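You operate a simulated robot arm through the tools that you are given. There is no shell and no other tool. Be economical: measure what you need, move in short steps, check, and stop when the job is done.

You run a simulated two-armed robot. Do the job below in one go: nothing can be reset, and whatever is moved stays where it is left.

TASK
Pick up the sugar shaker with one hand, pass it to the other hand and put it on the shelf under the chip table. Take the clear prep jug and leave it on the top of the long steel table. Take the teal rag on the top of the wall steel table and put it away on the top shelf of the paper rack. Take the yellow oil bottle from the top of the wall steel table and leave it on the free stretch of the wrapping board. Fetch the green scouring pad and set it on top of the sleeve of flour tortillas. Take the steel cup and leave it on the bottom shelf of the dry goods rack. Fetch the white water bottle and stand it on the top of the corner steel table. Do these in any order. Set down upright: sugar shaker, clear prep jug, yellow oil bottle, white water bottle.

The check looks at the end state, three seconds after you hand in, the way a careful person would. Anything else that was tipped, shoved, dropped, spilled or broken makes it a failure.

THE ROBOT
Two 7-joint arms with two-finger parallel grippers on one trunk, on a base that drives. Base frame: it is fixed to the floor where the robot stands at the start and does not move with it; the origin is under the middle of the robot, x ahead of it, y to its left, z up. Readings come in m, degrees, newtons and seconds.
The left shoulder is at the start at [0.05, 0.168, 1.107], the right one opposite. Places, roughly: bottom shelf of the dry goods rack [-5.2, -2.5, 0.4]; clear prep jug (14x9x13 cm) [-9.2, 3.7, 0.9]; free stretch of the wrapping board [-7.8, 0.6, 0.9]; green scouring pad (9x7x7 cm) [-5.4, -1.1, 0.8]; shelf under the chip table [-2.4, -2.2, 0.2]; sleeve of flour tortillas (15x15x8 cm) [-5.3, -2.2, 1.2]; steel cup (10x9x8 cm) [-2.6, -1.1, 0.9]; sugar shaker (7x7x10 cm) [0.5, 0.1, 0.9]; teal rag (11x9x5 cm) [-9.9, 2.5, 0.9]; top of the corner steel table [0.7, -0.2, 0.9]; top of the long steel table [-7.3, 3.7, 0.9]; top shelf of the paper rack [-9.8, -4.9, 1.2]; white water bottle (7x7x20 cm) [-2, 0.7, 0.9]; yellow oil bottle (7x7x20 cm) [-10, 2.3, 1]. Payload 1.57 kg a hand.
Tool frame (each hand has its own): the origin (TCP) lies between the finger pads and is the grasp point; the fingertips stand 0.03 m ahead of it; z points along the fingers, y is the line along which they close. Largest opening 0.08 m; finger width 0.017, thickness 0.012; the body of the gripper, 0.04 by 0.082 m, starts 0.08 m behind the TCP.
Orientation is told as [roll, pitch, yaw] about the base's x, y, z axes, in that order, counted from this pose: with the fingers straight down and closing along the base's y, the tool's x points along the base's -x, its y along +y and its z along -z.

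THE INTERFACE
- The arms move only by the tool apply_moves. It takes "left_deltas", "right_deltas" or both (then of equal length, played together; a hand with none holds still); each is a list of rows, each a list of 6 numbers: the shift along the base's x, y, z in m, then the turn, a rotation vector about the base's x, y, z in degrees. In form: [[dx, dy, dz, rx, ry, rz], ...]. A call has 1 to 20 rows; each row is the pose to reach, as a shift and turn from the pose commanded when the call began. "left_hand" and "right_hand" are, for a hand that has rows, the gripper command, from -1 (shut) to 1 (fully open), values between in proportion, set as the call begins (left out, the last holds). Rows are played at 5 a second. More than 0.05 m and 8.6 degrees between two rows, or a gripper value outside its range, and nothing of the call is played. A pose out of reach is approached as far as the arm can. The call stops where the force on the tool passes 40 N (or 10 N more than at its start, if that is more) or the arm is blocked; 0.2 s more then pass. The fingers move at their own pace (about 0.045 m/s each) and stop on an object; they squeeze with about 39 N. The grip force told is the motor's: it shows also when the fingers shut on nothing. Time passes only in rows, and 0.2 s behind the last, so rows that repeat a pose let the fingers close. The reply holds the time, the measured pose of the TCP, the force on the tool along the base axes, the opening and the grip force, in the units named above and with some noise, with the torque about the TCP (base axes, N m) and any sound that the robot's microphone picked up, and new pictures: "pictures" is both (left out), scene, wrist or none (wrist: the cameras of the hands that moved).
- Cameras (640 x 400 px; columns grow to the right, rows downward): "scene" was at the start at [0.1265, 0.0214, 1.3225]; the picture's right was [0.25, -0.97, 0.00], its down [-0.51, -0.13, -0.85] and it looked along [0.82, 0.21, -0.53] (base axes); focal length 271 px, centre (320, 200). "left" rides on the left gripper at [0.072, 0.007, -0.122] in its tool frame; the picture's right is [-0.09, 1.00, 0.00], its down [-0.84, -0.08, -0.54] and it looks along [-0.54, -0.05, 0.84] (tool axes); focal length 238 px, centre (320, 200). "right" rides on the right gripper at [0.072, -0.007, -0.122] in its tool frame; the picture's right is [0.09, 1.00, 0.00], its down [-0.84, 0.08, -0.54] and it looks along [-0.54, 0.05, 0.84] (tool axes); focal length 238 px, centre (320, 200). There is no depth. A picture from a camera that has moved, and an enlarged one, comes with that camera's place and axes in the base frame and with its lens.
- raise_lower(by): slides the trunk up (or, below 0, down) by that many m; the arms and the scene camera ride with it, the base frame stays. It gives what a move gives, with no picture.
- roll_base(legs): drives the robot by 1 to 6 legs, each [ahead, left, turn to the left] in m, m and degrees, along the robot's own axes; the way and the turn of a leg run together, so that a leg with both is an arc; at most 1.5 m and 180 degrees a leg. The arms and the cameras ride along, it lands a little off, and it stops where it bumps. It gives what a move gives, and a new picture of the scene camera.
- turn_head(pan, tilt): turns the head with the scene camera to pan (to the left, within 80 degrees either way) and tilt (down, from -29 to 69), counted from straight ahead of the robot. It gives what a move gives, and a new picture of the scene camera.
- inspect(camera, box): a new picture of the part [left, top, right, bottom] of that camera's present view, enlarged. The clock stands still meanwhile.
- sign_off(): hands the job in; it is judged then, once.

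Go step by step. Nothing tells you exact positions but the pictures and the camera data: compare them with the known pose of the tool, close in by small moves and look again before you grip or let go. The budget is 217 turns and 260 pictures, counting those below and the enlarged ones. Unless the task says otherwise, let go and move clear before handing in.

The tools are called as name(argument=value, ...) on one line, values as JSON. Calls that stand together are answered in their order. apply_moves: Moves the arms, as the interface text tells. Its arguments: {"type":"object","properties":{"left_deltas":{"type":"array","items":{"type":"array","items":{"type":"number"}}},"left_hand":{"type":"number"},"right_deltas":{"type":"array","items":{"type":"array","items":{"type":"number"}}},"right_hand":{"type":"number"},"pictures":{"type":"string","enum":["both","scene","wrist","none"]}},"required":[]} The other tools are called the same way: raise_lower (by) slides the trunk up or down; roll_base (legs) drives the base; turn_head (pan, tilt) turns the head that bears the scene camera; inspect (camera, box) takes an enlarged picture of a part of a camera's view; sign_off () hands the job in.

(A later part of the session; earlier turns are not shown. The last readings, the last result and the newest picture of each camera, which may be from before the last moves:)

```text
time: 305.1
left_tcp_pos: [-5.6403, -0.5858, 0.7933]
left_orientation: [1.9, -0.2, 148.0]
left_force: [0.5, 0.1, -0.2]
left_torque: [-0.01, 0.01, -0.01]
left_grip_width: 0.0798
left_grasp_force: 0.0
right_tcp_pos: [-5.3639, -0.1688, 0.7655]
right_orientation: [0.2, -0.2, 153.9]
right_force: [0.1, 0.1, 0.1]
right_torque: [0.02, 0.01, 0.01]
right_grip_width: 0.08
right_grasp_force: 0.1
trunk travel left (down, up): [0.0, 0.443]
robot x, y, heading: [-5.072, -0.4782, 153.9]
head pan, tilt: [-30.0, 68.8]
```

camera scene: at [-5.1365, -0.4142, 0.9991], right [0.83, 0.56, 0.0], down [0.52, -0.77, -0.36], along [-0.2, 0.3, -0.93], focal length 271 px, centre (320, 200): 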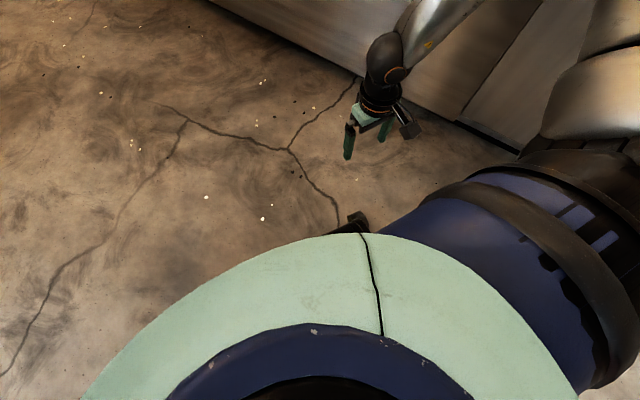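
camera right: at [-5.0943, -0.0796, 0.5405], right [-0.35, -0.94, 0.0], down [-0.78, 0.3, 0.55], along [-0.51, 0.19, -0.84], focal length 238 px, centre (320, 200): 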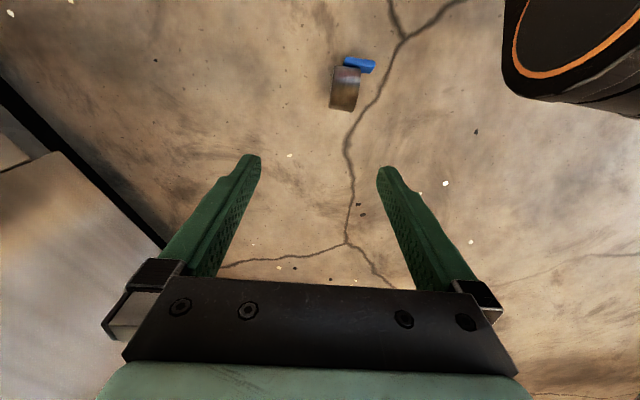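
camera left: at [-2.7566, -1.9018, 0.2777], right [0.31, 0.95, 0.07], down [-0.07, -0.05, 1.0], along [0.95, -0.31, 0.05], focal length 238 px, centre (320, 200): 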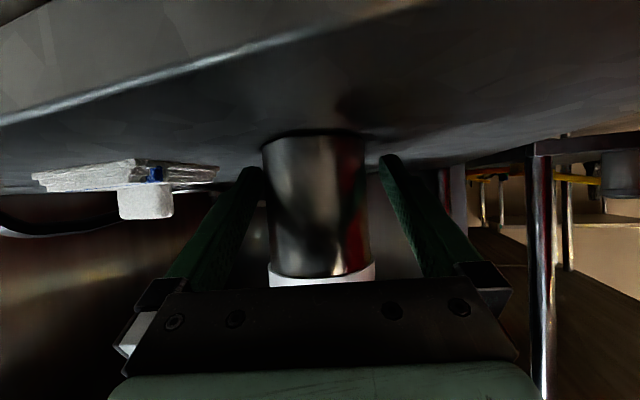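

roll_base(legs=[[-0.234, -0.114, 0], [0.2285, -0.4616, 0]])

```text
time: 309.6
left_tcp_pos: [-5.3812, -0.071, 0.7939]
left_orientation: [2.0, -0.2, 147.4]
left_force: [-1.2, -0.4, 0.3]
left_torque: [-0.01, 0.01, 0.04]
left_grip_width: 0.0799
left_grasp_force: 0.1
right_tcp_pos: [-5.0995, 0.3446, 0.7656]
right_orientation: [0.0, -0.2, 153.3]
right_force: [-0.9, -0.6, 1.1]
right_torque: [-0.02, -0.02, 0.01]
right_grip_width: 0.0799
right_grasp_force: 0.0
trunk travel left (down, up): [0.0, 0.443]
robot x, y, heading: [-4.8082, 0.0324, 153.0]
head pan, tilt: [-30.0, 68.8]
camera scene: at [-4.8762, 0.0962, 0.9991], right [0.84, 0.55, 0.0], down [0.51, -0.78, -0.36], along [-0.2, 0.3, -0.93], focal length 271 px, centre (320, 200)
```

scene: 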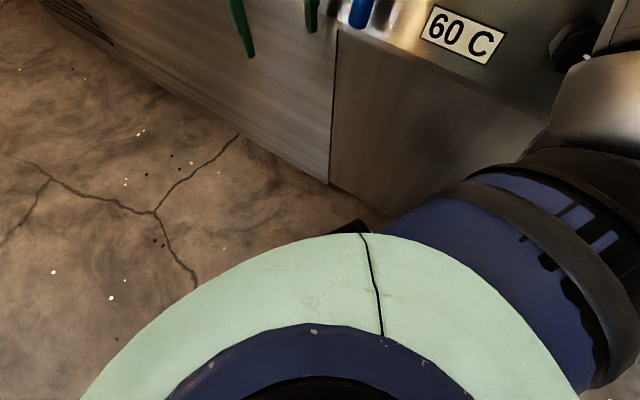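

The base is in place for the left hand. I lower it in front and then bring it in over the cup.

apply_moves(left_deltas=[[0.008, 0.001, -0.04, 0, 0, 1], [0.016, 0.002, -0.08, 0, 0, 2], [0.024, 0.003, -0.12, 0, 0, 3], [0.032, 0.004, -0.16, 0, 0, 4], [0.04, 0.005, -0.2, 0, 0, 5], [0.048, 0.006, -0.24, 0, 0, 6], [0.06, 0.007, -0.28, 0, 0, 6], [0.076, 0.009, -0.32, 0, 0, 6], [0.1, 0.004, -0.35, 0, 0, 6], [0.125, -0.004, -0.38, 0, 0, 6], [0.15, -0.012, -0.41, 0, 0, 6], [0.175, -0.02, -0.44, 0, 0, 6], [0.201, -0.029, -0.47, 0, 0, 6], [0.201, -0.029, -0.49, 0, 0, 6], [0.201, -0.029, -0.49, 0, 0, 6]], left_hand=1, pictures="wrist")

```text
time: 312.8
left_tcp_pos: [-5.1807, -0.0995, 0.3088]
left_orientation: [2.0, -0.3, 153.4]
left_force: [0.5, 0.3, 0.0]
left_torque: [-0.02, -0.02, -0.01]
left_grip_width: 0.0797
left_grasp_force: 0.1
right_tcp_pos: [-5.0985, 0.3442, 0.7648]
right_orientation: [0.1, -0.3, 153.5]
right_force: [0.2, 0.6, 0.7]
right_torque: [0.0, 0.03, 0.0]
right_grip_width: 0.08
right_grasp_force: 0.0
trunk travel left (down, up): [0.0, 0.443]
robot x, y, heading: [-4.8059, 0.0316, 153.2]
head pan, tilt: [-30.0, 68.8]
camera left: at [-5.1169, -0.135, 0.4292], right [-0.53, -0.85, 0.04], down [-0.7, 0.46, 0.54], along [-0.48, 0.26, -0.84], focal length 238 px, centre (320, 200)
```

left: 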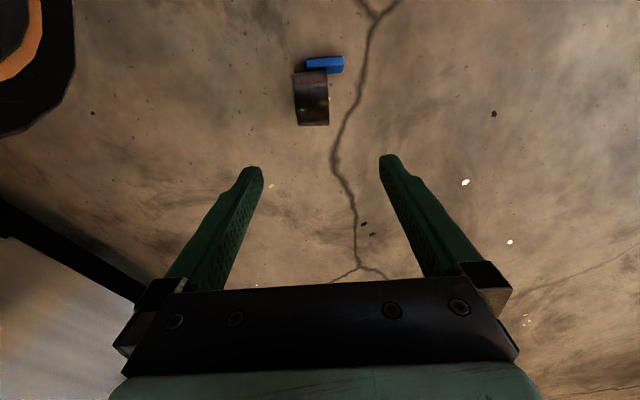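

The left hand reaches well, and the cup lies squarely between its fingers. I go down to straddle it.

apply_moves(left_deltas=[[0.002, 0, -0.045, 0, 0, 0], [0.004, -0.001, -0.09, 0, 0, 0], [0.006, -0.0015, -0.135, 0, 0, 0], [0.006, -0.0015, -0.175, 0, 0, 0], [0.006, -0.0015, -0.21, 0, 0, 0], [0.006, -0.0015, -0.236, 0, 0, 0], [0.006, -0.0015, -0.236, 0, 0, 0]], pictures="wrist")

```text
time: 314.4
left_tcp_pos: [-5.1766, -0.1024, 0.0841]
left_orientation: [2.3, -0.4, 153.5]
left_force: [-0.5, 0.1, -0.6]
left_torque: [-0.01, 0.01, -0.05]
left_grip_width: 0.0798
left_grasp_force: 0.0
left hand out of reach, approached as far as the arm can: row 6, 7
right_tcp_pos: [-5.0979, 0.344, 0.7657]
right_orientation: [0.1, -0.3, 153.3]
right_force: [0.4, 0.7, 0.3]
right_torque: [-0.04, -0.01, -0.03]
right_grip_width: 0.0801
right_grasp_force: 0.0
trunk travel left (down, up): [0.0, 0.443]
robot x, y, heading: [-4.808, 0.0359, 153.3]
head pan, tilt: [-30.0, 68.8]
camera left: at [-5.1108, -0.1381, 0.2056], right [-0.53, -0.85, 0.04], down [-0.7, 0.46, 0.54], along [-0.48, 0.26, -0.84], focal length 238 px, centre (320, 200)
```

left: 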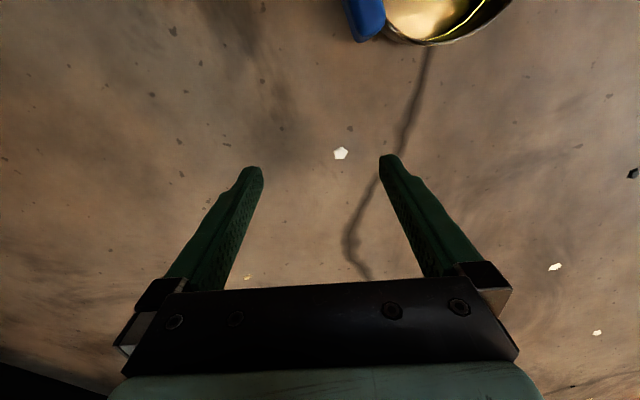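

The cup was nudged aside on the way down, and seems to show its opening now. I raise the hand and look.

apply_moves(left_deltas=[[0, 0, 0.04, 0, 0, 0], [0, 0, 0.08, 0, 0, 0], [0, 0, 0.12, 0, 0, 0], [0, 0, 0.16, 0, 0, 0], [0, 0, 0.2, 0, 0, 0], [0, 0, 0.22, 0, 0, 0]], pictures="wrist")

inspect(camera="left", box=[240, 0, 480, 150])

```text
time: 315.8
left_tcp_pos: [-5.1769, -0.1012, 0.307]
left_orientation: [1.9, -0.2, 153.4]
left_force: [-0.8, 0.4, 0.3]
left_torque: [-0.01, -0.01, 0.04]
left_grip_width: 0.0802
left_grasp_force: 0.0
right_tcp_pos: [-5.0995, 0.3439, 0.7647]
right_orientation: [0.2, -0.2, 153.4]
right_force: [-1.1, 0.5, 0.1]
right_torque: [-0.01, 0.0, 0.01]
right_grip_width: 0.0798
right_grasp_force: 0.1
trunk travel left (down, up): [0.0, 0.443]
robot x, y, heading: [-4.8108, 0.0277, 153.3]
head pan, tilt: [-30.0, 68.8]
camera left: at [-5.1129, -0.1369, 0.4278], right [-0.53, -0.85, 0.04], down [-0.7, 0.46, 0.54], along [-0.48, 0.26, -0.84], focal length 238 px, centre (320, 200)
```

left: 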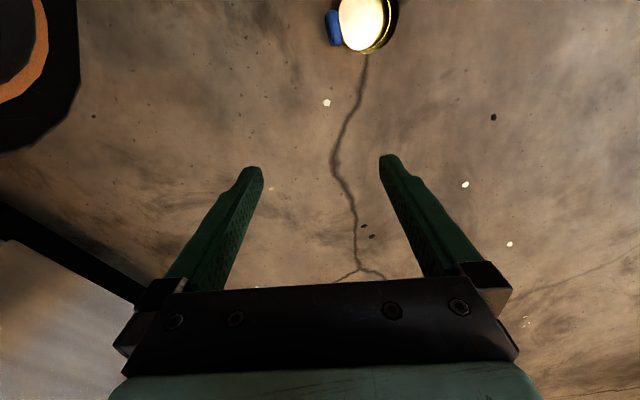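

```text
2.67 times, centred on (360, 75) of left
camera zoom: at [-5.1129, -0.1369, 0.4278], right [-0.53, -0.85, 0.04], down [-0.7, 0.46, 0.54], along [-0.48, 0.26, -0.84], focal length 636 px, centre (213, 533)
```

zoom: 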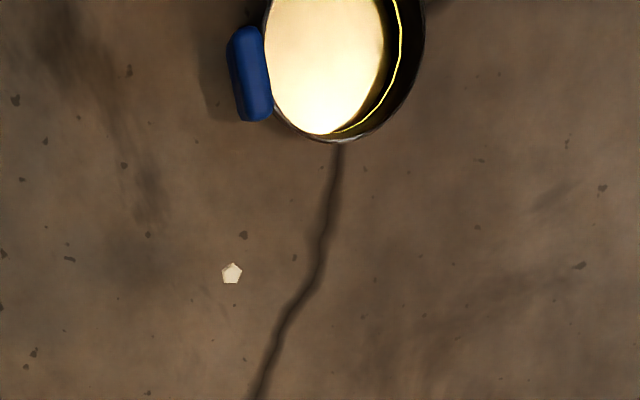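

By luck the cup now stands upright on the floor, its handle toward +y. I go round to the handle's side with the base, keeping clear of it.

roll_base(legs=[[0, 0, 101.7], [-0.1835, -0.049, 0], [0.1295, -0.483, 0], [0.077, 0.021, 0]])

apply_moves(left_deltas=[[0, 0, 0, 0, 0, 0]], left_hand=1, pictures="wrist")

```text
time: 321.5
left_tcp_pos: [-4.6055, -0.1661, 0.3069]
left_orientation: [2.0, -0.4, -105.4]
left_force: [0.0, 0.5, -0.2]
left_torque: [-0.02, 0.01, -0.02]
left_grip_width: 0.0799
left_grasp_force: 0.0
right_tcp_pos: [-5.0559, -0.1738, 0.7652]
right_orientation: [0.2, -0.4, -105.7]
right_force: [0.2, -0.4, -0.8]
right_torque: [-0.02, 0.0, 0.0]
right_grip_width: 0.0801
right_grasp_force: 0.1
trunk travel left (down, up): [0.0, 0.443]
robot x, y, heading: [-4.8046, 0.1686, -105.5]
head pan, tilt: [-30.0, 68.8]
stopped in leg 2: the robot was blocked; the commanded pose is now the measured one
camera scene: at [-4.8582, 0.0922, 0.9991], right [-0.7, 0.72, 0.0], down [0.67, 0.65, -0.36], along [-0.26, -0.25, -0.93], focal length 271 px, centre (320, 200)
```

scene: 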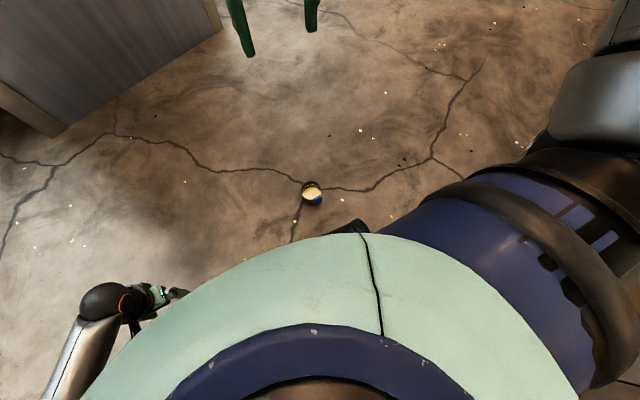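

```text
time: 321.9
left_tcp_pos: [-4.6047, -0.1667, 0.3058]
left_orientation: [2.0, -0.4, -105.6]
left_force: [0.6, 0.3, -0.2]
left_torque: [0.01, 0.01, 0.02]
left_grip_width: 0.08
left_grasp_force: 0.1
right_tcp_pos: [-5.0575, -0.1736, 0.7656]
right_orientation: [0.2, -0.6, -105.7]
right_force: [0.8, -1.4, -1.1]
right_torque: [0.0, -0.01, 0.0]
right_grip_width: 0.08
right_grasp_force: 0.0
trunk travel left (down, up): [0.0, 0.443]
robot x, y, heading: [-4.8067, 0.1708, -105.7]
head pan, tilt: [-30.0, 68.8]
camera left: at [-4.583, -0.0978, 0.4277], right [0.93, -0.36, 0.04], down [-0.32, -0.78, 0.55], along [-0.17, -0.52, -0.84], focal length 238 px, centre (320, 200)
```

left: 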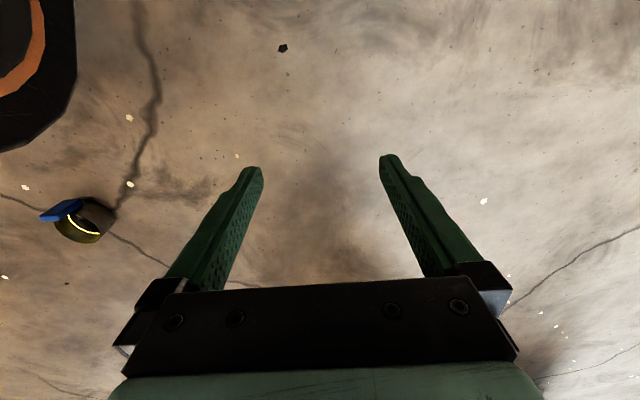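

The robot's rear touched the counter, so I choose another way: pinch the cup's rim wall from a spot I can reach freely. I shift forward a little and turn.

roll_base(legs=[[0.146, -0.039, 0], [0, 0, -71.3]])

apply_moves(left_deltas=[[0, 0, 0, 0, 0, 0]], left_hand=1, pictures="wrist")

```text
time: 326.3
left_tcp_pos: [-5.1337, -0.263, 0.3075]
left_orientation: [2.0, -0.4, -175.8]
left_force: [-0.3, -0.1, 0.5]
left_torque: [0.01, 0.01, 0.01]
left_grip_width: 0.0801
left_grasp_force: 0.1
right_tcp_pos: [-5.2938, 0.1601, 0.7662]
right_orientation: [0.2, -0.4, -175.9]
right_force: [-0.1, 0.1, -0.3]
right_torque: [0.0, -0.01, -0.01]
right_grip_width: 0.0802
right_grasp_force: 0.0
trunk travel left (down, up): [0.0, 0.443]
robot x, y, heading: [-4.8828, 0.0386, -175.9]
head pan, tilt: [-30.0, 68.8]
camera scene: at [-4.9749, 0.0615, 0.9991], right [0.44, 0.9, 0.0], down [0.84, -0.41, -0.36], along [-0.33, 0.16, -0.93], focal length 271 px, centre (320, 200)
```

scene: 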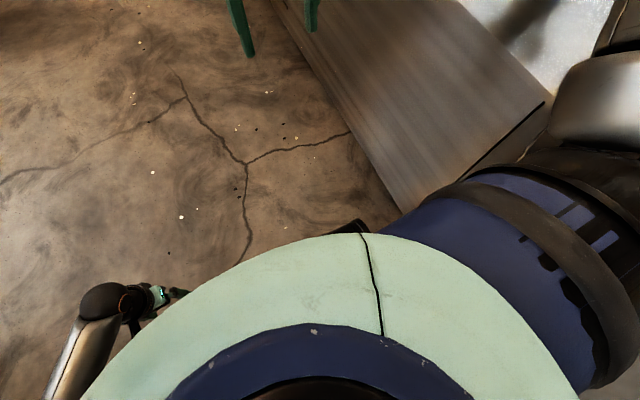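

```text
time: 326.7
left_tcp_pos: [-5.1332, -0.2622, 0.3066]
left_orientation: [1.9, -0.4, -175.9]
left_force: [-0.8, 0.2, -0.2]
left_torque: [0.03, 0.0, 0.01]
left_grip_width: 0.0803
left_grasp_force: 0.0
right_tcp_pos: [-5.2939, 0.1611, 0.7657]
right_orientation: [0.2, -0.4, -175.9]
right_force: [0.3, 0.5, 0.1]
right_torque: [-0.02, 0.0, -0.01]
right_grip_width: 0.08
right_grasp_force: 0.1
trunk travel left (down, up): [0.0, 0.443]
robot x, y, heading: [-4.887, 0.0386, -175.8]
head pan, tilt: [-30.0, 68.8]
camera left: at [-5.0597, -0.2608, 0.4277], right [-0.02, -1.0, 0.04], down [-0.84, 0.03, 0.55], along [-0.55, -0.02, -0.84], focal length 238 px, centre (320, 200)
```

left: 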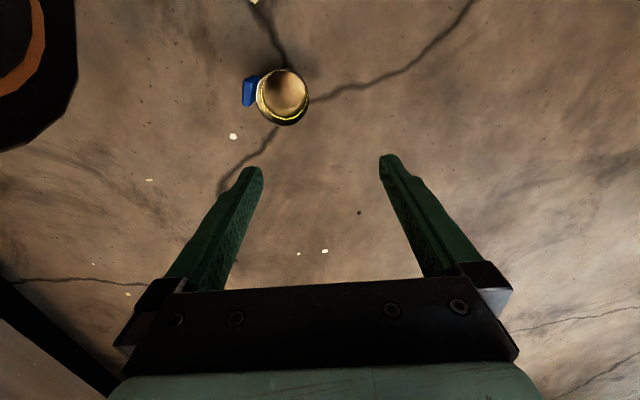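

The upright cup's rim is at about (-5.119, -0.2175). I aim to pinch its far wall at y ≈ -0.2545, tilting the hand 17° forward for reach, and stop above it first.

apply_moves(left_deltas=[[0.004, 0.002, -0.035, -0.3, 4.2, 0], [0.008, 0.004, -0.07, -0.6, 8.5, 0], [0.012, 0.006, -0.105, -0.9, 12.7, 0], [0.018, 0.008, -0.14, -1.2, 17, 0], [0.018, 0.008, -0.165, -1.2, 17, 0], [0.018, 0.008, -0.165, -1.2, 17, 0]], left_hand=1, pictures="wrist")

```text
time: 328.1
left_tcp_pos: [-5.1144, -0.2558, 0.1426]
left_orientation: [2.0, -17.4, -175.8]
left_force: [0.0, 1.0, 0.4]
left_torque: [0.01, -0.01, 0.0]
left_grip_width: 0.0801
left_grasp_force: 0.0
right_tcp_pos: [-5.2929, 0.1599, 0.7649]
right_orientation: [0.2, -0.4, -175.9]
right_force: [-0.5, 0.0, -0.1]
right_torque: [-0.02, -0.02, -0.04]
right_grip_width: 0.0802
right_grasp_force: 0.1
trunk travel left (down, up): [0.0, 0.443]
robot x, y, heading: [-4.8811, 0.044, -176.0]
head pan, tilt: [-30.0, 68.8]
camera left: at [-5.0079, -0.2515, 0.2368], right [0.0, -1.0, 0.06], down [-0.64, 0.05, 0.77], along [-0.77, -0.04, -0.64], focal length 238 px, centre (320, 200)
```

left: 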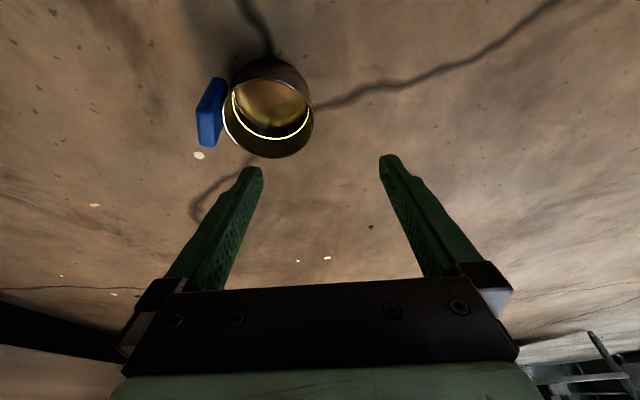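

Aligned: the inner finger comes down inside the cup and the outer one outside. I go down.

apply_moves(left_deltas=[[0.002, -0.001, -0.03, 0, 0, 0], [0.004, -0.001, -0.06, 0, 0, 0], [0.004, -0.001, -0.075, 0, 0, 0], [0.004, -0.001, -0.084, 0, 0, 0], [0.004, -0.001, -0.084, 0, 0, 0]], pictures="wrist")

```text
time: 329.3
left_tcp_pos: [-5.1074, -0.2792, 0.0678]
left_orientation: [3.8, -17.5, -176.2]
left_force: [-0.5, -0.1, 0.0]
left_torque: [0.0, 0.0, 0.02]
left_grip_width: 0.0799
left_grasp_force: 0.1
left hand out of reach, approached as far as the arm can: row 4, 5
right_tcp_pos: [-5.2933, 0.1583, 0.7659]
right_orientation: [0.0, -0.4, -175.9]
right_force: [-0.5, 0.2, 0.4]
right_torque: [-0.02, 0.01, -0.03]
right_grip_width: 0.0801
right_grasp_force: 0.0
trunk travel left (down, up): [0.0, 0.443]
robot x, y, heading: [-4.8811, 0.0379, -175.8]
head pan, tilt: [-30.0, 68.8]
camera left: at [-5.001, -0.2724, 0.1625], right [0.0, -1.0, 0.09], down [-0.64, 0.07, 0.76], along [-0.77, -0.06, -0.64], focal length 238 px, centre (320, 200)
```

left: 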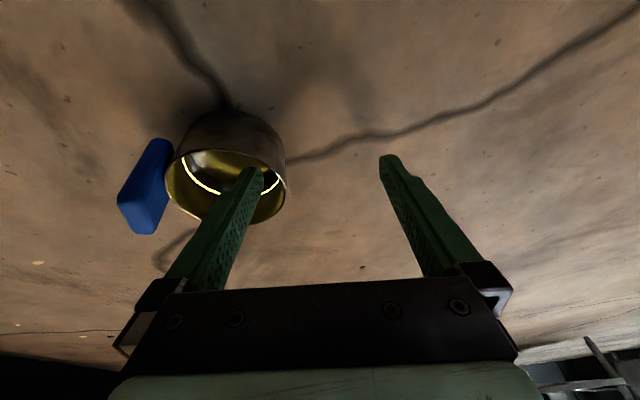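

The wall is between the fingers. I close gently and check the grip.

apply_moves(left_deltas=[[0, 0, 0, 0, 0, 0], [0, 0, 0, 0, 0, 0], [0, 0, 0, 0, 0, 0], [0, 0, 0, 0, 0, 0], [0, 0, 0, 0, 0, 0], [0, 0, 0, 0, 0, 0]], left_hand=-1, pictures="wrist")

```text
time: 330.7
left_tcp_pos: [-5.1092, -0.2793, 0.0682]
left_orientation: [3.7, -17.6, -176.0]
left_force: [0.7, -0.1, -0.6]
left_torque: [-0.02, -0.03, 0.0]
left_grip_width: 0.0085
left_grasp_force: 26.5
right_tcp_pos: [-5.2933, 0.1586, 0.7655]
right_orientation: [0.0, -0.5, -175.9]
right_force: [0.1, -0.4, -0.8]
right_torque: [-0.01, 0.02, 0.03]
right_grip_width: 0.0799
right_grasp_force: 0.0
trunk travel left (down, up): [0.0, 0.443]
robot x, y, heading: [-4.8844, 0.0423, -176.0]
head pan, tilt: [-30.0, 68.8]
camera left: at [-5.0025, -0.2715, 0.1628], right [0.0, -1.0, 0.09], down [-0.64, 0.07, 0.76], along [-0.77, -0.06, -0.64], focal length 238 px, centre (320, 200)
```

left: 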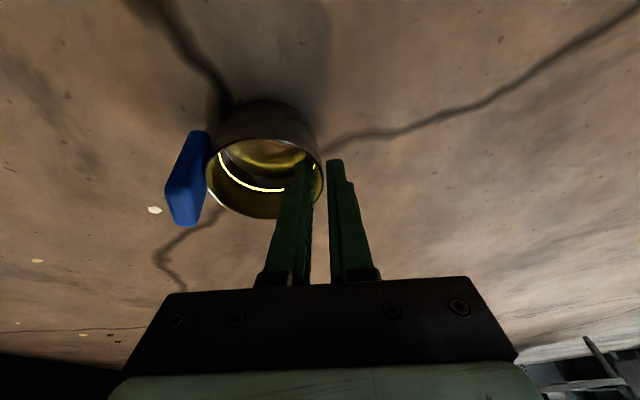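

The rim seems pinched (8.5 mm). I lift slowly and look.

apply_moves(left_deltas=[[0, 0, 0, 0, 0, 0], [0, 0, 0.02, 0, 0, 0], [0, 0, 0.04, 0, 0, 0], [0, 0, 0.07, 0, 0, 0], [0, 0, 0.1, 0, 0, 0]], pictures="wrist")

```text
time: 332.1
left_tcp_pos: [-5.1225, -0.2807, 0.1733]
left_orientation: [4.0, -18.8, -175.9]
left_force: [-0.2, -0.4, -0.2]
left_torque: [-0.05, -0.04, -0.02]
left_grip_width: 0.0078
left_grasp_force: 26.6
right_tcp_pos: [-5.2925, 0.1607, 0.7651]
right_orientation: [0.2, -0.4, -175.9]
right_force: [0.6, 0.2, 0.0]
right_torque: [-0.01, -0.02, 0.02]
right_grip_width: 0.08
right_grasp_force: 0.2
trunk travel left (down, up): [0.0, 0.443]
robot x, y, heading: [-4.8846, 0.0407, -175.8]
head pan, tilt: [-30.0, 68.8]
stopped in row 5 (left hand): the arm was blocked; the commanded pose is now the measured one
camera left: at [-5.0149, -0.2726, 0.2649], right [0.01, -1.0, 0.1], down [-0.63, 0.07, 0.78], along [-0.78, -0.07, -0.62], focal length 238 px, centre (320, 200)
```

left: 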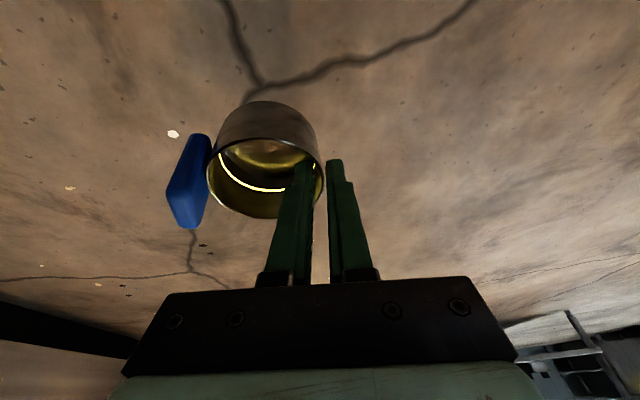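

The cup is lifted. The arm met some limit, so I continue up while moving forward away from the base.

apply_moves(left_deltas=[[-0.03, -0.005, 0.015, 0, 0, 0], [-0.06, -0.01, 0.03, 0, 0, 0], [-0.09, -0.015, 0.05, 0, 0, 0], [-0.12, -0.02, 0.08, 0, 0, 0], [-0.14, -0.02, 0.12, 0, 0, 0], [-0.15, -0.02, 0.16, 0, 0, 0], [-0.15, -0.02, 0.2, 0, 0, 0], [-0.15, -0.02, 0.24, 0, 0, 0], [-0.15, -0.02, 0.28, 0, 0, 0], [-0.15, -0.02, 0.32, 0, 0, 0], [-0.15, -0.02, 0.36, 0, 0, 0]], pictures="none")

```text
time: 334.5
left_tcp_pos: [-5.2735, -0.3004, 0.5347]
left_orientation: [4.0, -18.9, -175.7]
left_force: [-0.4, 0.4, -0.3]
left_torque: [-0.03, 0.01, 0.01]
left_grip_width: 0.008
left_grasp_force: 27.4
right_tcp_pos: [-5.2939, 0.1596, 0.7658]
right_orientation: [0.2, -0.5, -175.9]
right_force: [-0.5, -0.5, 0.6]
right_torque: [-0.01, 0.01, 0.03]
right_grip_width: 0.0799
right_grasp_force: 0.0
trunk travel left (down, up): [0.0, 0.443]
robot x, y, heading: [-4.8833, 0.0418, -176.1]
head pan, tilt: [-30.0, 68.8]
```

The rim grip holds. I raise the trunk and drive toward the passage south of the sink, looking ahead before entering.

raise_lower(by=0.275)

turn_head(pan=0, tilt=25)

roll_base(legs=[[1.117, 0.265, 0], [0, 0, 86]])

```text
time: 337.3
left_tcp_pos: [-5.2739, -0.3009, 0.8097]
left_orientation: [3.9, -18.8, -175.9]
left_force: [-0.1, 0.0, -0.3]
left_torque: [-0.01, 0.0, -0.03]
left_grip_width: 0.0076
left_grasp_force: 27.3
right_tcp_pos: [-5.2931, 0.1584, 1.0404]
right_orientation: [0.2, -0.5, -175.8]
right_force: [0.4, 0.7, 0.6]
right_torque: [-0.01, -0.02, 0.02]
right_grip_width: 0.0797
right_grasp_force: 0.0
trunk travel left (down, up): [-0.275, 0.168]
robot x, y, heading: [-4.8852, 0.0409, -175.9]
head pan, tilt: [-30.0, 68.8]
```

```text
time: 338.4
left_tcp_pos: [-5.2739, -0.2998, 0.8101]
left_orientation: [4.0, -18.8, -175.9]
left_force: [0.5, -1.3, -0.1]
left_torque: [-0.02, 0.01, -0.02]
left_grip_width: 0.0076
left_grasp_force: 26.5
right_tcp_pos: [-5.293, 0.1594, 1.0403]
right_orientation: [0.1, -0.4, -175.9]
right_force: [1.1, -0.7, 0.1]
right_torque: [-0.03, 0.0, 0.02]
right_grip_width: 0.0798
right_grasp_force: 0.0
trunk travel left (down, up): [-0.275, 0.168]
robot x, y, heading: [-4.8831, 0.0391, -176.2]
head pan, tilt: [0.0, 25.0]
camera scene: at [-5.0165, 0.0305, 1.3335], right [-0.07, 1.0, 0.0], down [0.42, 0.03, -0.91], along [-0.9, -0.06, -0.42], focal length 271 px, centre (320, 200)
```

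scene: 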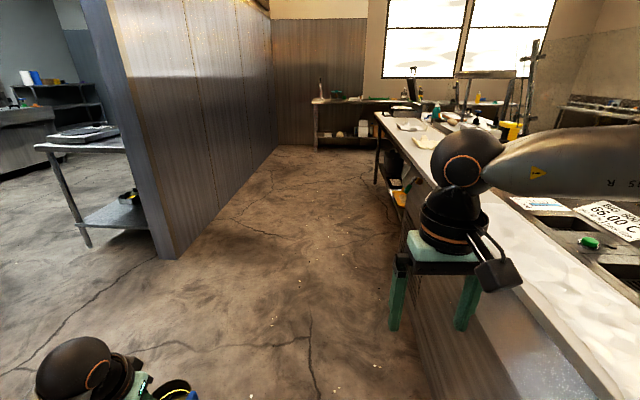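

```text
time: 347.9
left_tcp_pos: [-5.6606, -0.7143, 0.8092]
left_orientation: [4.0, -18.8, -89.9]
left_force: [-0.1, -0.2, 0.1]
left_torque: [0.03, -0.04, 0.0]
left_grip_width: 0.0072
left_grasp_force: 26.4
right_tcp_pos: [-6.1203, -0.7025, 1.04]
right_orientation: [0.2, -0.4, -89.9]
right_force: [-0.3, 0.5, 0.2]
right_torque: [-0.03, 0.03, 0.01]
right_grip_width: 0.0799
right_grasp_force: 0.0
trunk travel left (down, up): [-0.275, 0.168]
robot x, y, heading: [-5.9703, -0.2996, -90.1]
head pan, tilt: [0.0, 25.0]
camera scene: at [-5.9736, -0.435, 1.3335], right [-1.0, 0.0, 0.0], down [0.0, 0.42, -0.91], along [0.0, -0.91, -0.42], focal length 271 px, centre (320, 200)
```

scene: 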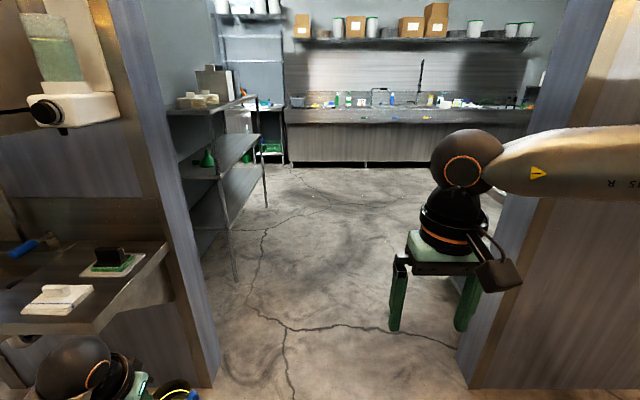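

Through the doorway I see the rack on the left, front at x ≈ -5.37, from y -1.95 to -3.1. I drive in and face it.

roll_base(legs=[[0.3, -0.1, 0], [1.1, 0, 0], [0.8, 0, 0], [0, 0, 90]])

```text
time: 362.9
left_tcp_pos: [-5.6708, -2.181, 0.8102]
left_orientation: [4.0, -18.8, -0.6]
left_force: [0.1, 0.0, 0.0]
left_torque: [0.02, 0.02, 0.0]
left_grip_width: 0.0031
left_grasp_force: 24.1
right_tcp_pos: [-5.69, -2.6421, 1.0393]
right_orientation: [0.1, -0.4, -0.7]
right_force: [-0.1, 0.8, -0.3]
right_torque: [0.0, -0.01, 0.0]
right_grip_width: 0.0799
right_grasp_force: 0.0
trunk travel left (down, up): [-0.275, 0.168]
robot x, y, heading: [-6.0888, -2.4913, -0.8]
head pan, tilt: [0.0, 25.0]
camera scene: at [-5.9558, -2.4922, 1.3335], right [-0.01, -1.0, 0.0], down [-0.42, 0.0, -0.91], along [0.91, -0.01, -0.42], focal length 271 px, centre (320, 200)
```

scene: 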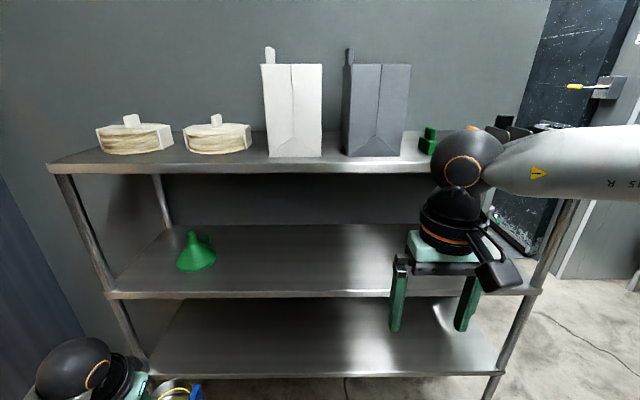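

The grip opening is shrinking, so the rim is slipping. I place it now: the bottom shelf is at z ≈ 0.41 with free space, so I lower the trunk and move up.

raise_lower(by=-0.275)

apply_moves(left_deltas=[[0.0, 0, 0.02, 0, 0, 0], [0.0, 0, 0.02, 0, 0, 0]], left_hand=-1, pictures="wrist")

```text
time: 365.7
left_tcp_pos: [-5.6702, -2.1827, 0.5342]
left_orientation: [4.0, -18.8, -0.6]
left_force: [-0.2, -0.5, -1.2]
left_torque: [0.01, 0.01, -0.02]
left_grip_width: 0.0031
left_grasp_force: 24.4
right_tcp_pos: [-5.6902, -2.643, 0.7654]
right_orientation: [0.2, -0.4, -0.6]
right_force: [1.0, -0.6, -1.0]
right_torque: [-0.01, 0.01, -0.01]
right_grip_width: 0.08
right_grasp_force: 0.1
trunk travel left (down, up): [0.0, 0.443]
robot x, y, heading: [-6.091, -2.4912, -0.8]
head pan, tilt: [0.0, 25.0]
```

```text
time: 366.3
left_tcp_pos: [-5.6711, -2.1844, 0.5553]
left_orientation: [4.0, -18.9, -0.5]
left_force: [0.4, 0.5, 0.2]
left_torque: [0.01, 0.04, 0.0]
left_grip_width: 0.0031
left_grasp_force: 24.3
right_tcp_pos: [-5.6899, -2.6419, 0.7656]
right_orientation: [0.2, -0.4, -0.7]
right_force: [-0.5, 0.2, 0.6]
right_torque: [0.0, 0.02, 0.04]
right_grip_width: 0.0802
right_grasp_force: 0.0
trunk travel left (down, up): [0.0, 0.443]
robot x, y, heading: [-6.0865, -2.4878, -0.7]
head pan, tilt: [0.0, 25.0]
camera left: at [-5.778, -2.1851, 0.6472], right [0.08, 0.99, 0.1], down [0.62, -0.12, 0.78], along [0.78, 0.0, -0.62], focal length 238 px, centre (320, 200)
```

left: 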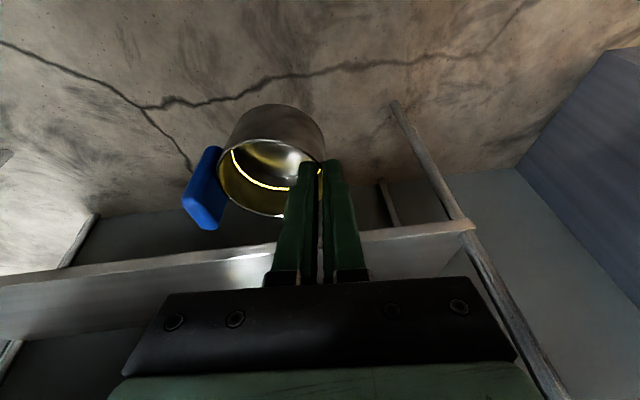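

Still held. I roll forward 0.2 m so the cup comes over the shelf.

roll_base(legs=[[0.2, 0, 0]])

apply_moves(left_deltas=[[0.025, 0, 0.0, 0, -3, 0], [0.05, 0, 0.0, 0, -6, 0], [0.075, 0, 0.0, 0, -9, 0], [0.1, 0, 0.0, 0, -12, 0], [0.125, 0, 0.0, 0, -14, 0], [0.15, 0, 0.0, 0, -14, 0], [0.155, 0, 0.0, 0, -14, 0]], pictures="both")

```text
time: 367.9
left_tcp_pos: [-5.4738, -2.188, 0.5551]
left_orientation: [3.9, -18.7, -0.9]
left_force: [-0.1, -0.3, 0.2]
left_torque: [-0.01, -0.02, -0.02]
left_grip_width: 0.0029
left_grasp_force: 23.8
right_tcp_pos: [-5.4943, -2.6467, 0.7663]
right_orientation: [0.2, -0.3, -1.0]
right_force: [0.2, -0.1, 0.1]
right_torque: [0.0, -0.01, -0.02]
right_grip_width: 0.0801
right_grasp_force: 0.0
trunk travel left (down, up): [0.0, 0.443]
robot x, y, heading: [-5.8911, -2.4944, -0.8]
head pan, tilt: [0.0, 25.0]
camera scene: at [-5.7596, -2.4954, 1.0585], right [-0.02, -1.0, 0.0], down [-0.42, 0.01, -0.91], along [0.91, -0.01, -0.42], focal length 271 px, centre (320, 200)
```

scene: 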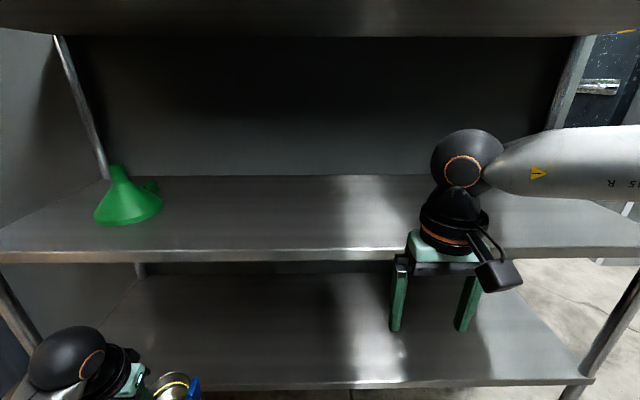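

```text
time: 369.5
left_tcp_pos: [-5.3201, -2.188, 0.5554]
left_orientation: [4.3, -32.9, -1.1]
left_force: [0.5, 0.3, -0.3]
left_torque: [0.01, 0.02, -0.01]
left_grip_width: 0.0031
left_grasp_force: 24.0
right_tcp_pos: [-5.4932, -2.6463, 0.7642]
right_orientation: [0.2, -0.4, -0.9]
right_force: [0.9, -0.1, 0.0]
right_torque: [0.0, 0.02, 0.04]
right_grip_width: 0.0802
right_grasp_force: 0.0
trunk travel left (down, up): [0.0, 0.443]
robot x, y, heading: [-5.8863, -2.4889, -1.0]
head pan, tilt: [0.0, 25.0]
camera scene: at [-5.7595, -2.4954, 1.0585], right [-0.02, -1.0, 0.0], down [-0.42, 0.01, -0.91], along [0.91, -0.01, -0.42], focal length 271 px, centre (320, 200)
camera left: at [-5.4454, -2.19, 0.6176], right [0.05, 0.99, 0.11], down [0.41, -0.13, 0.9], along [0.91, 0.0, -0.41], focal length 238 px, centre (320, 200)
```

scene: 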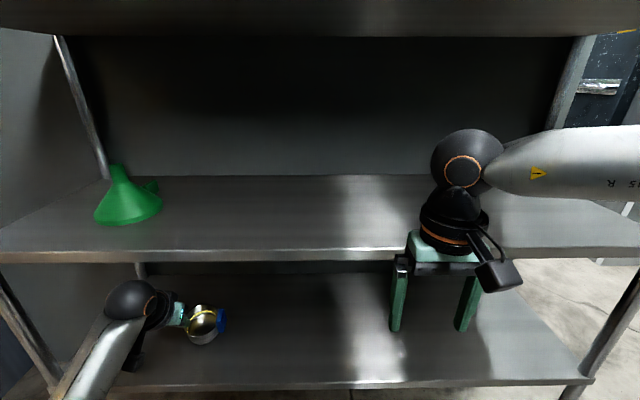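
left: 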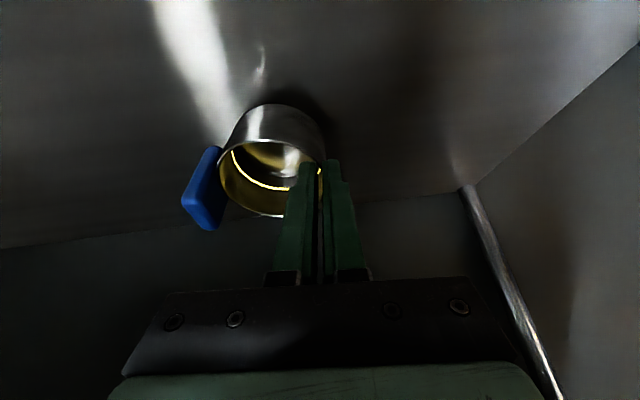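

The cup is about 9 cm inside the shelf's front edge. I lower until it touches.

apply_moves(left_deltas=[[0, 0, -0.015, 0, 0, 0], [0, 0, -0.03, 0, 0, 0], [0, 0, -0.04, 0, 0, 0], [0, 0, -0.05, 0, 0, 0], [0, 0, -0.05, 0, 0, 0]], pictures="none")

inspect(camera="scene", box=[100, 260, 300, 400])

```text
time: 370.7
left_tcp_pos: [-5.3164, -2.1856, 0.5119]
left_orientation: [4.5, -33.7, -1.0]
left_force: [-2.3, 9.3, 30.3]
left_torque: [0.13, -0.41, 0.11]
left_grip_width: 0.0066
left_grasp_force: 26.4
right_tcp_pos: [-5.4955, -2.6457, 0.7667]
right_orientation: [0.3, -0.5, -0.8]
right_force: [0.4, 0.4, 0.8]
right_torque: [-0.01, -0.03, -0.01]
right_grip_width: 0.0799
right_grasp_force: 0.1
trunk travel left (down, up): [0.0, 0.443]
robot x, y, heading: [-5.8887, -2.4905, -1.1]
head pan, tilt: [0.0, 25.0]
```

```text
2.86 times, centred on (200, 330) of scene
camera zoom: at [-5.7618, -2.4962, 1.0592], right [-0.02, -1.0, 0.0], down [-0.42, 0.01, -0.91], along [0.91, -0.01, -0.42], focal length 776 px, centre (663, -171)
```

zoom: 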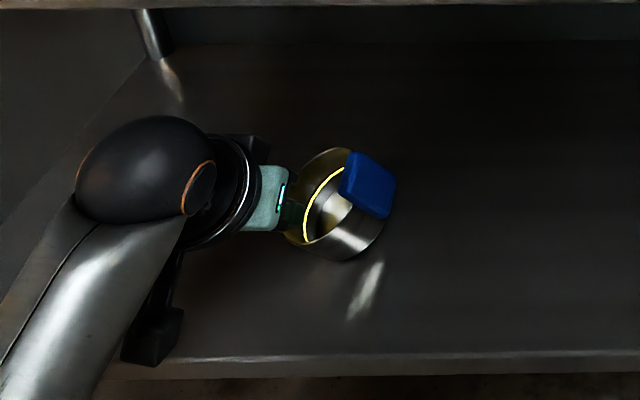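

It touches. The cup leans in the grip, but it is squat and will settle on its base. I relieve the force and open.

apply_moves(left_deltas=[[0, 0, 0.004, 0, 0, 0], [0, 0, 0.004, 0, 0, 0]], pictures="none")

apply_moves(left_deltas=[[0, 0, 0, 0, 0, 0], [0, 0, 0.0, 0, 0, 0], [0, 0, 0.0, 0, 0, 0], [0, 0, 0.0, 0, 0, 0]], left_hand=-0.3, pictures="wrist")

inspect(camera="scene", box=[100, 260, 300, 400])

```text
time: 371.3
left_tcp_pos: [-5.3177, -2.1887, 0.5116]
left_orientation: [4.3, -33.2, -1.1]
left_force: [2.2, 4.8, 18.8]
left_torque: [-0.13, -0.44, 0.07]
left_grip_width: 0.0068
left_grasp_force: 26.3
right_tcp_pos: [-5.4949, -2.6459, 0.7651]
right_orientation: [0.2, -0.4, -0.9]
right_force: [-0.2, -0.1, -0.2]
right_torque: [0.02, -0.01, 0.03]
right_grip_width: 0.08
right_grasp_force: 0.1
trunk travel left (down, up): [0.0, 0.443]
robot x, y, heading: [-5.8944, -2.4942, -1.0]
head pan, tilt: [0.0, 25.0]
```

```text
time: 372.3
left_tcp_pos: [-5.3186, -2.1872, 0.5085]
left_orientation: [4.2, -32.9, -1.0]
left_force: [0.2, 1.2, -0.2]
left_torque: [-0.03, 0.0, -0.03]
left_grip_width: 0.028
left_grasp_force: 0.2
right_tcp_pos: [-5.494, -2.6464, 0.7658]
right_orientation: [0.1, -0.4, -0.9]
right_force: [-0.3, -0.4, 0.7]
right_torque: [-0.03, 0.03, -0.01]
right_grip_width: 0.0801
right_grasp_force: 0.1
trunk travel left (down, up): [0.0, 0.443]
robot x, y, heading: [-5.893, -2.4937, -0.9]
head pan, tilt: [0.0, 25.0]
camera left: at [-5.4442, -2.1888, 0.5715], right [0.05, 0.99, 0.11], down [0.41, -0.12, 0.9], along [0.91, 0.0, -0.42], focal length 238 px, centre (320, 200)
```

left: 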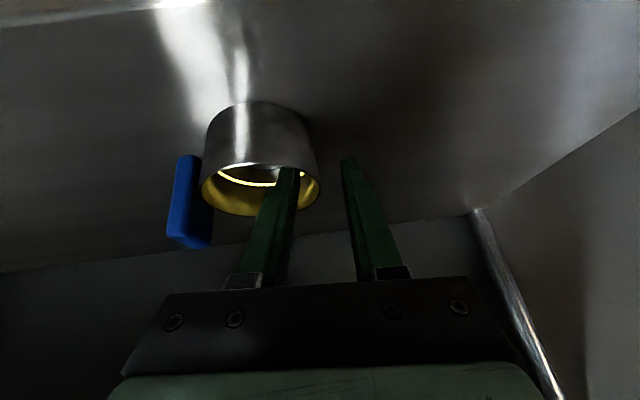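

```text
2.86 times, centred on (200, 330) of scene
camera zoom: at [-5.7595, -2.4954, 1.0585], right [-0.02, -1.0, 0.0], down [-0.42, 0.01, -0.91], along [0.91, -0.01, -0.42], focal length 776 px, centre (663, -171)
```

zoom: 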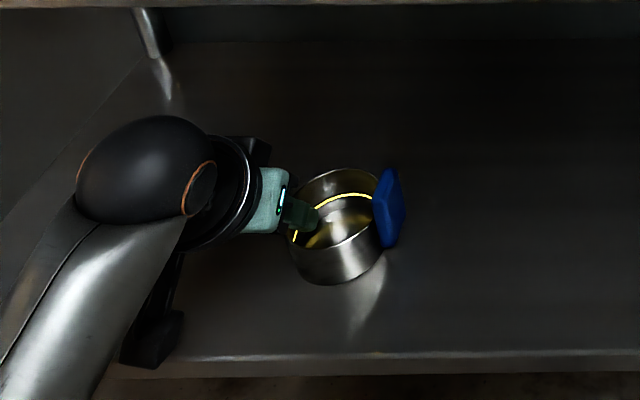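

The cup stands upright on the shelf. I withdraw the hand up along its axis and out.

apply_moves(left_deltas=[[-0.02, 0, 0.025, 0, 0, 0], [-0.05, 0, 0.045, 0, 0, 0], [-0.09, 0, 0.05, 0, 0, 0], [-0.13, 0, 0.05, 0, 0, 0], [-0.16, 0, 0.05, 0, 4, 0], [-0.17, 0, 0.06, 0, 10, 0]], pictures="none")

roll_base(legs=[[-0.28, 0, 0]])

raise_lower(by=0.275)

```text
time: 373.7
left_tcp_pos: [-5.4896, -2.1859, 0.5692]
left_orientation: [4.1, -22.7, -0.9]
left_force: [0.5, -0.9, 0.1]
left_torque: [-0.01, 0.04, 0.01]
left_grip_width: 0.0281
left_grasp_force: 0.0
right_tcp_pos: [-5.4947, -2.6463, 0.7652]
right_orientation: [0.1, -0.4, -0.9]
right_force: [0.5, 0.5, 0.5]
right_torque: [-0.03, -0.01, 0.0]
right_grip_width: 0.08
right_grasp_force: 0.1
trunk travel left (down, up): [0.0, 0.443]
robot x, y, heading: [-5.8901, -2.4947, -1.0]
head pan, tilt: [0.0, 25.0]
```

```text
time: 375.7
left_tcp_pos: [-5.7666, -2.1834, 0.5693]
left_orientation: [4.0, -22.7, -1.2]
left_force: [0.0, -1.0, 0.2]
left_torque: [-0.01, 0.01, 0.05]
left_grip_width: 0.028
left_grasp_force: 0.1
right_tcp_pos: [-5.7743, -2.6445, 0.766]
right_orientation: [0.2, -0.3, -1.2]
right_force: [-0.2, 0.0, -0.2]
right_torque: [0.02, -0.04, 0.03]
right_grip_width: 0.0799
right_grasp_force: 0.0
trunk travel left (down, up): [0.0, 0.443]
robot x, y, heading: [-6.1712, -2.488, -1.4]
head pan, tilt: [0.0, 25.0]
camera scene: at [-6.0386, -2.4911, 1.0585], right [-0.02, -1.0, 0.0], down [-0.42, 0.01, -0.91], along [0.91, -0.02, -0.42], focal length 271 px, centre (320, 200)
```

scene: 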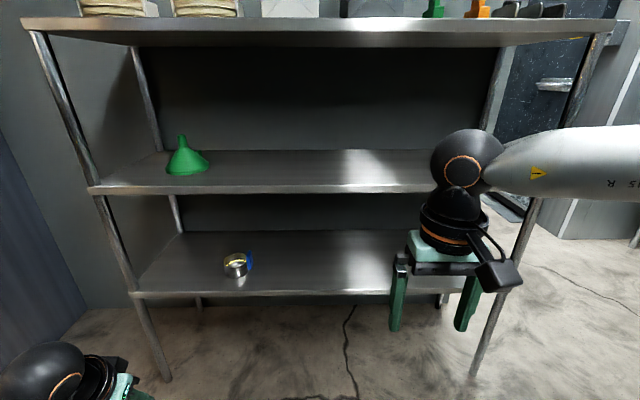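

```text
time: 378.4
left_tcp_pos: [-5.7662, -2.1828, 0.8447]
left_orientation: [4.0, -22.9, -1.3]
left_force: [0.6, -0.2, 0.5]
left_torque: [0.03, -0.01, -0.01]
left_grip_width: 0.028
left_grasp_force: 0.1
right_tcp_pos: [-5.774, -2.644, 1.0393]
right_orientation: [0.3, -0.5, -1.2]
right_force: [0.2, 0.5, -0.2]
right_torque: [0.02, -0.02, -0.01]
right_grip_width: 0.0798
right_grasp_force: 0.0
trunk travel left (down, up): [-0.275, 0.168]
robot x, y, heading: [-6.1658, -2.4898, -1.2]
head pan, tilt: [0.0, 25.0]
```

The cup stands on the bottom shelf. Next comes the scouring pad: I tidy the left hand up and drive back through the doorway toward the sink shelf.

apply_moves(left_deltas=[[0, 0, 0.04, 0, 5, 0], [0, 0, 0.08, 0, 10, 0], [0, 0, 0.12, 0, 15, 0], [0, 0, 0.16, 0, 20, 0], [0, 0, 0.2, -4, 22.7, 0]], left_hand=1, pictures="none")

inspect(camera="scene", box=[60, 80, 460, 330])

roll_base(legs=[[0, 0, 91.2], [1.5, 0, 0], [0.1, 0, 0], [0, 0, -90], [0.2, 0, 0]])

```text
time: 379.6
left_tcp_pos: [-5.7688, -2.1829, 1.0447]
left_orientation: [-0.4, 0.0, -0.1]
left_force: [0.7, -0.5, 0.8]
left_torque: [0.05, 0.02, 0.02]
left_grip_width: 0.0799
left_grasp_force: 0.0
right_tcp_pos: [-5.7739, -2.6437, 1.0398]
right_orientation: [0.2, -0.3, -1.2]
right_force: [0.2, 0.3, -0.2]
right_torque: [0.0, 0.04, -0.01]
right_grip_width: 0.0797
right_grasp_force: 0.0
trunk travel left (down, up): [-0.275, 0.168]
robot x, y, heading: [-6.1695, -2.4843, -1.1]
head pan, tilt: [0.0, 25.0]
```

```text
1.60 times, centred on (260, 205) of scene
camera zoom: at [-6.039, -2.4911, 1.3335], right [-0.02, -1.0, 0.0], down [-0.42, 0.01, -0.91], along [0.91, -0.02, -0.42], focal length 434 px, centre (416, 192)
```

zoom: 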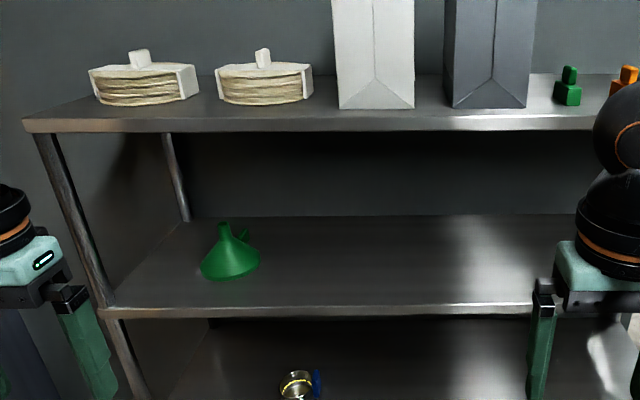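

```text
time: 396.6
left_tcp_pos: [-5.5169, -0.6203, 1.0448]
left_orientation: [-0.3, -0.1, -1.5]
left_force: [0.1, 0.8, -0.2]
left_torque: [0.01, 0.0, 0.0]
left_grip_width: 0.0801
left_grasp_force: 0.0
right_tcp_pos: [-5.5331, -1.0798, 1.0401]
right_orientation: [0.2, -0.2, -2.5]
right_force: [1.1, -0.3, -1.3]
right_torque: [0.0, 0.01, 0.01]
right_grip_width: 0.08
right_grasp_force: 0.0
trunk travel left (down, up): [-0.275, 0.168]
robot x, y, heading: [-5.9268, -0.9143, -2.5]
head pan, tilt: [0.0, 25.0]
camera scene: at [-5.7943, -0.9213, 1.3334], right [-0.04, -1.0, 0.0], down [-0.42, 0.02, -0.91], along [0.91, -0.04, -0.42], focal length 271 px, centre (320, 200)
```

scene: 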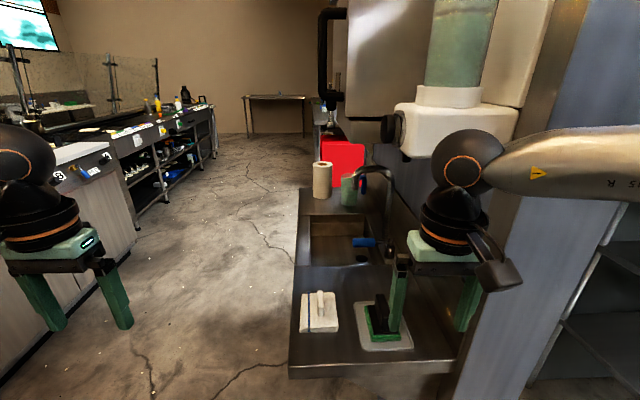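

The pad is a green block with a black grip on a grey tray, at about (-5.38, -1.075). I bring the right hand nearer and look through its camera.

apply_moves(right_deltas=[[0.04, 0, 0, 0, 0, 0], [0.08, 0.003, 0, 0, 0, 0], [0.11, 0.003, 0, 0, 0, 2.5], [0.11, 0.003, 0, 0, 0, 2.5]], right_hand=1, pictures="wrist")

```text
time: 397.6
left_tcp_pos: [-5.5207, -0.6181, 1.0463]
left_orientation: [-0.3, -0.4, -1.4]
left_force: [-0.3, -0.3, 0.6]
left_torque: [-0.03, 0.02, -0.02]
left_grip_width: 0.0802
left_grasp_force: 0.0
right_tcp_pos: [-5.4568, -1.102, 1.0384]
right_orientation: [0.1, -0.6, 0.5]
right_force: [-0.5, 0.6, -0.4]
right_torque: [0.04, 0.01, -0.01]
right_grip_width: 0.0804
right_grasp_force: 0.0
right hand out of reach, approached as far as the arm can: row 2, 3, 4
trunk travel left (down, up): [-0.275, 0.168]
robot x, y, heading: [-5.9245, -0.9195, -2.6]
head pan, tilt: [0.0, 25.0]
camera right: at [-5.5299, -1.1088, 1.1597], right [-0.1, 0.99, 0.0], down [0.83, 0.08, 0.55], along [0.55, 0.06, -0.83], focal length 238 px, centre (320, 200)
```

right: 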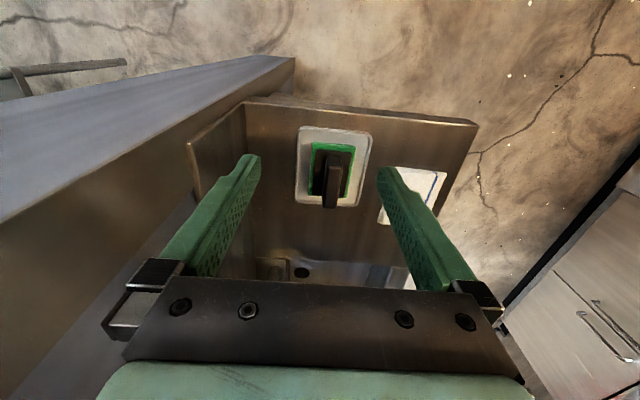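

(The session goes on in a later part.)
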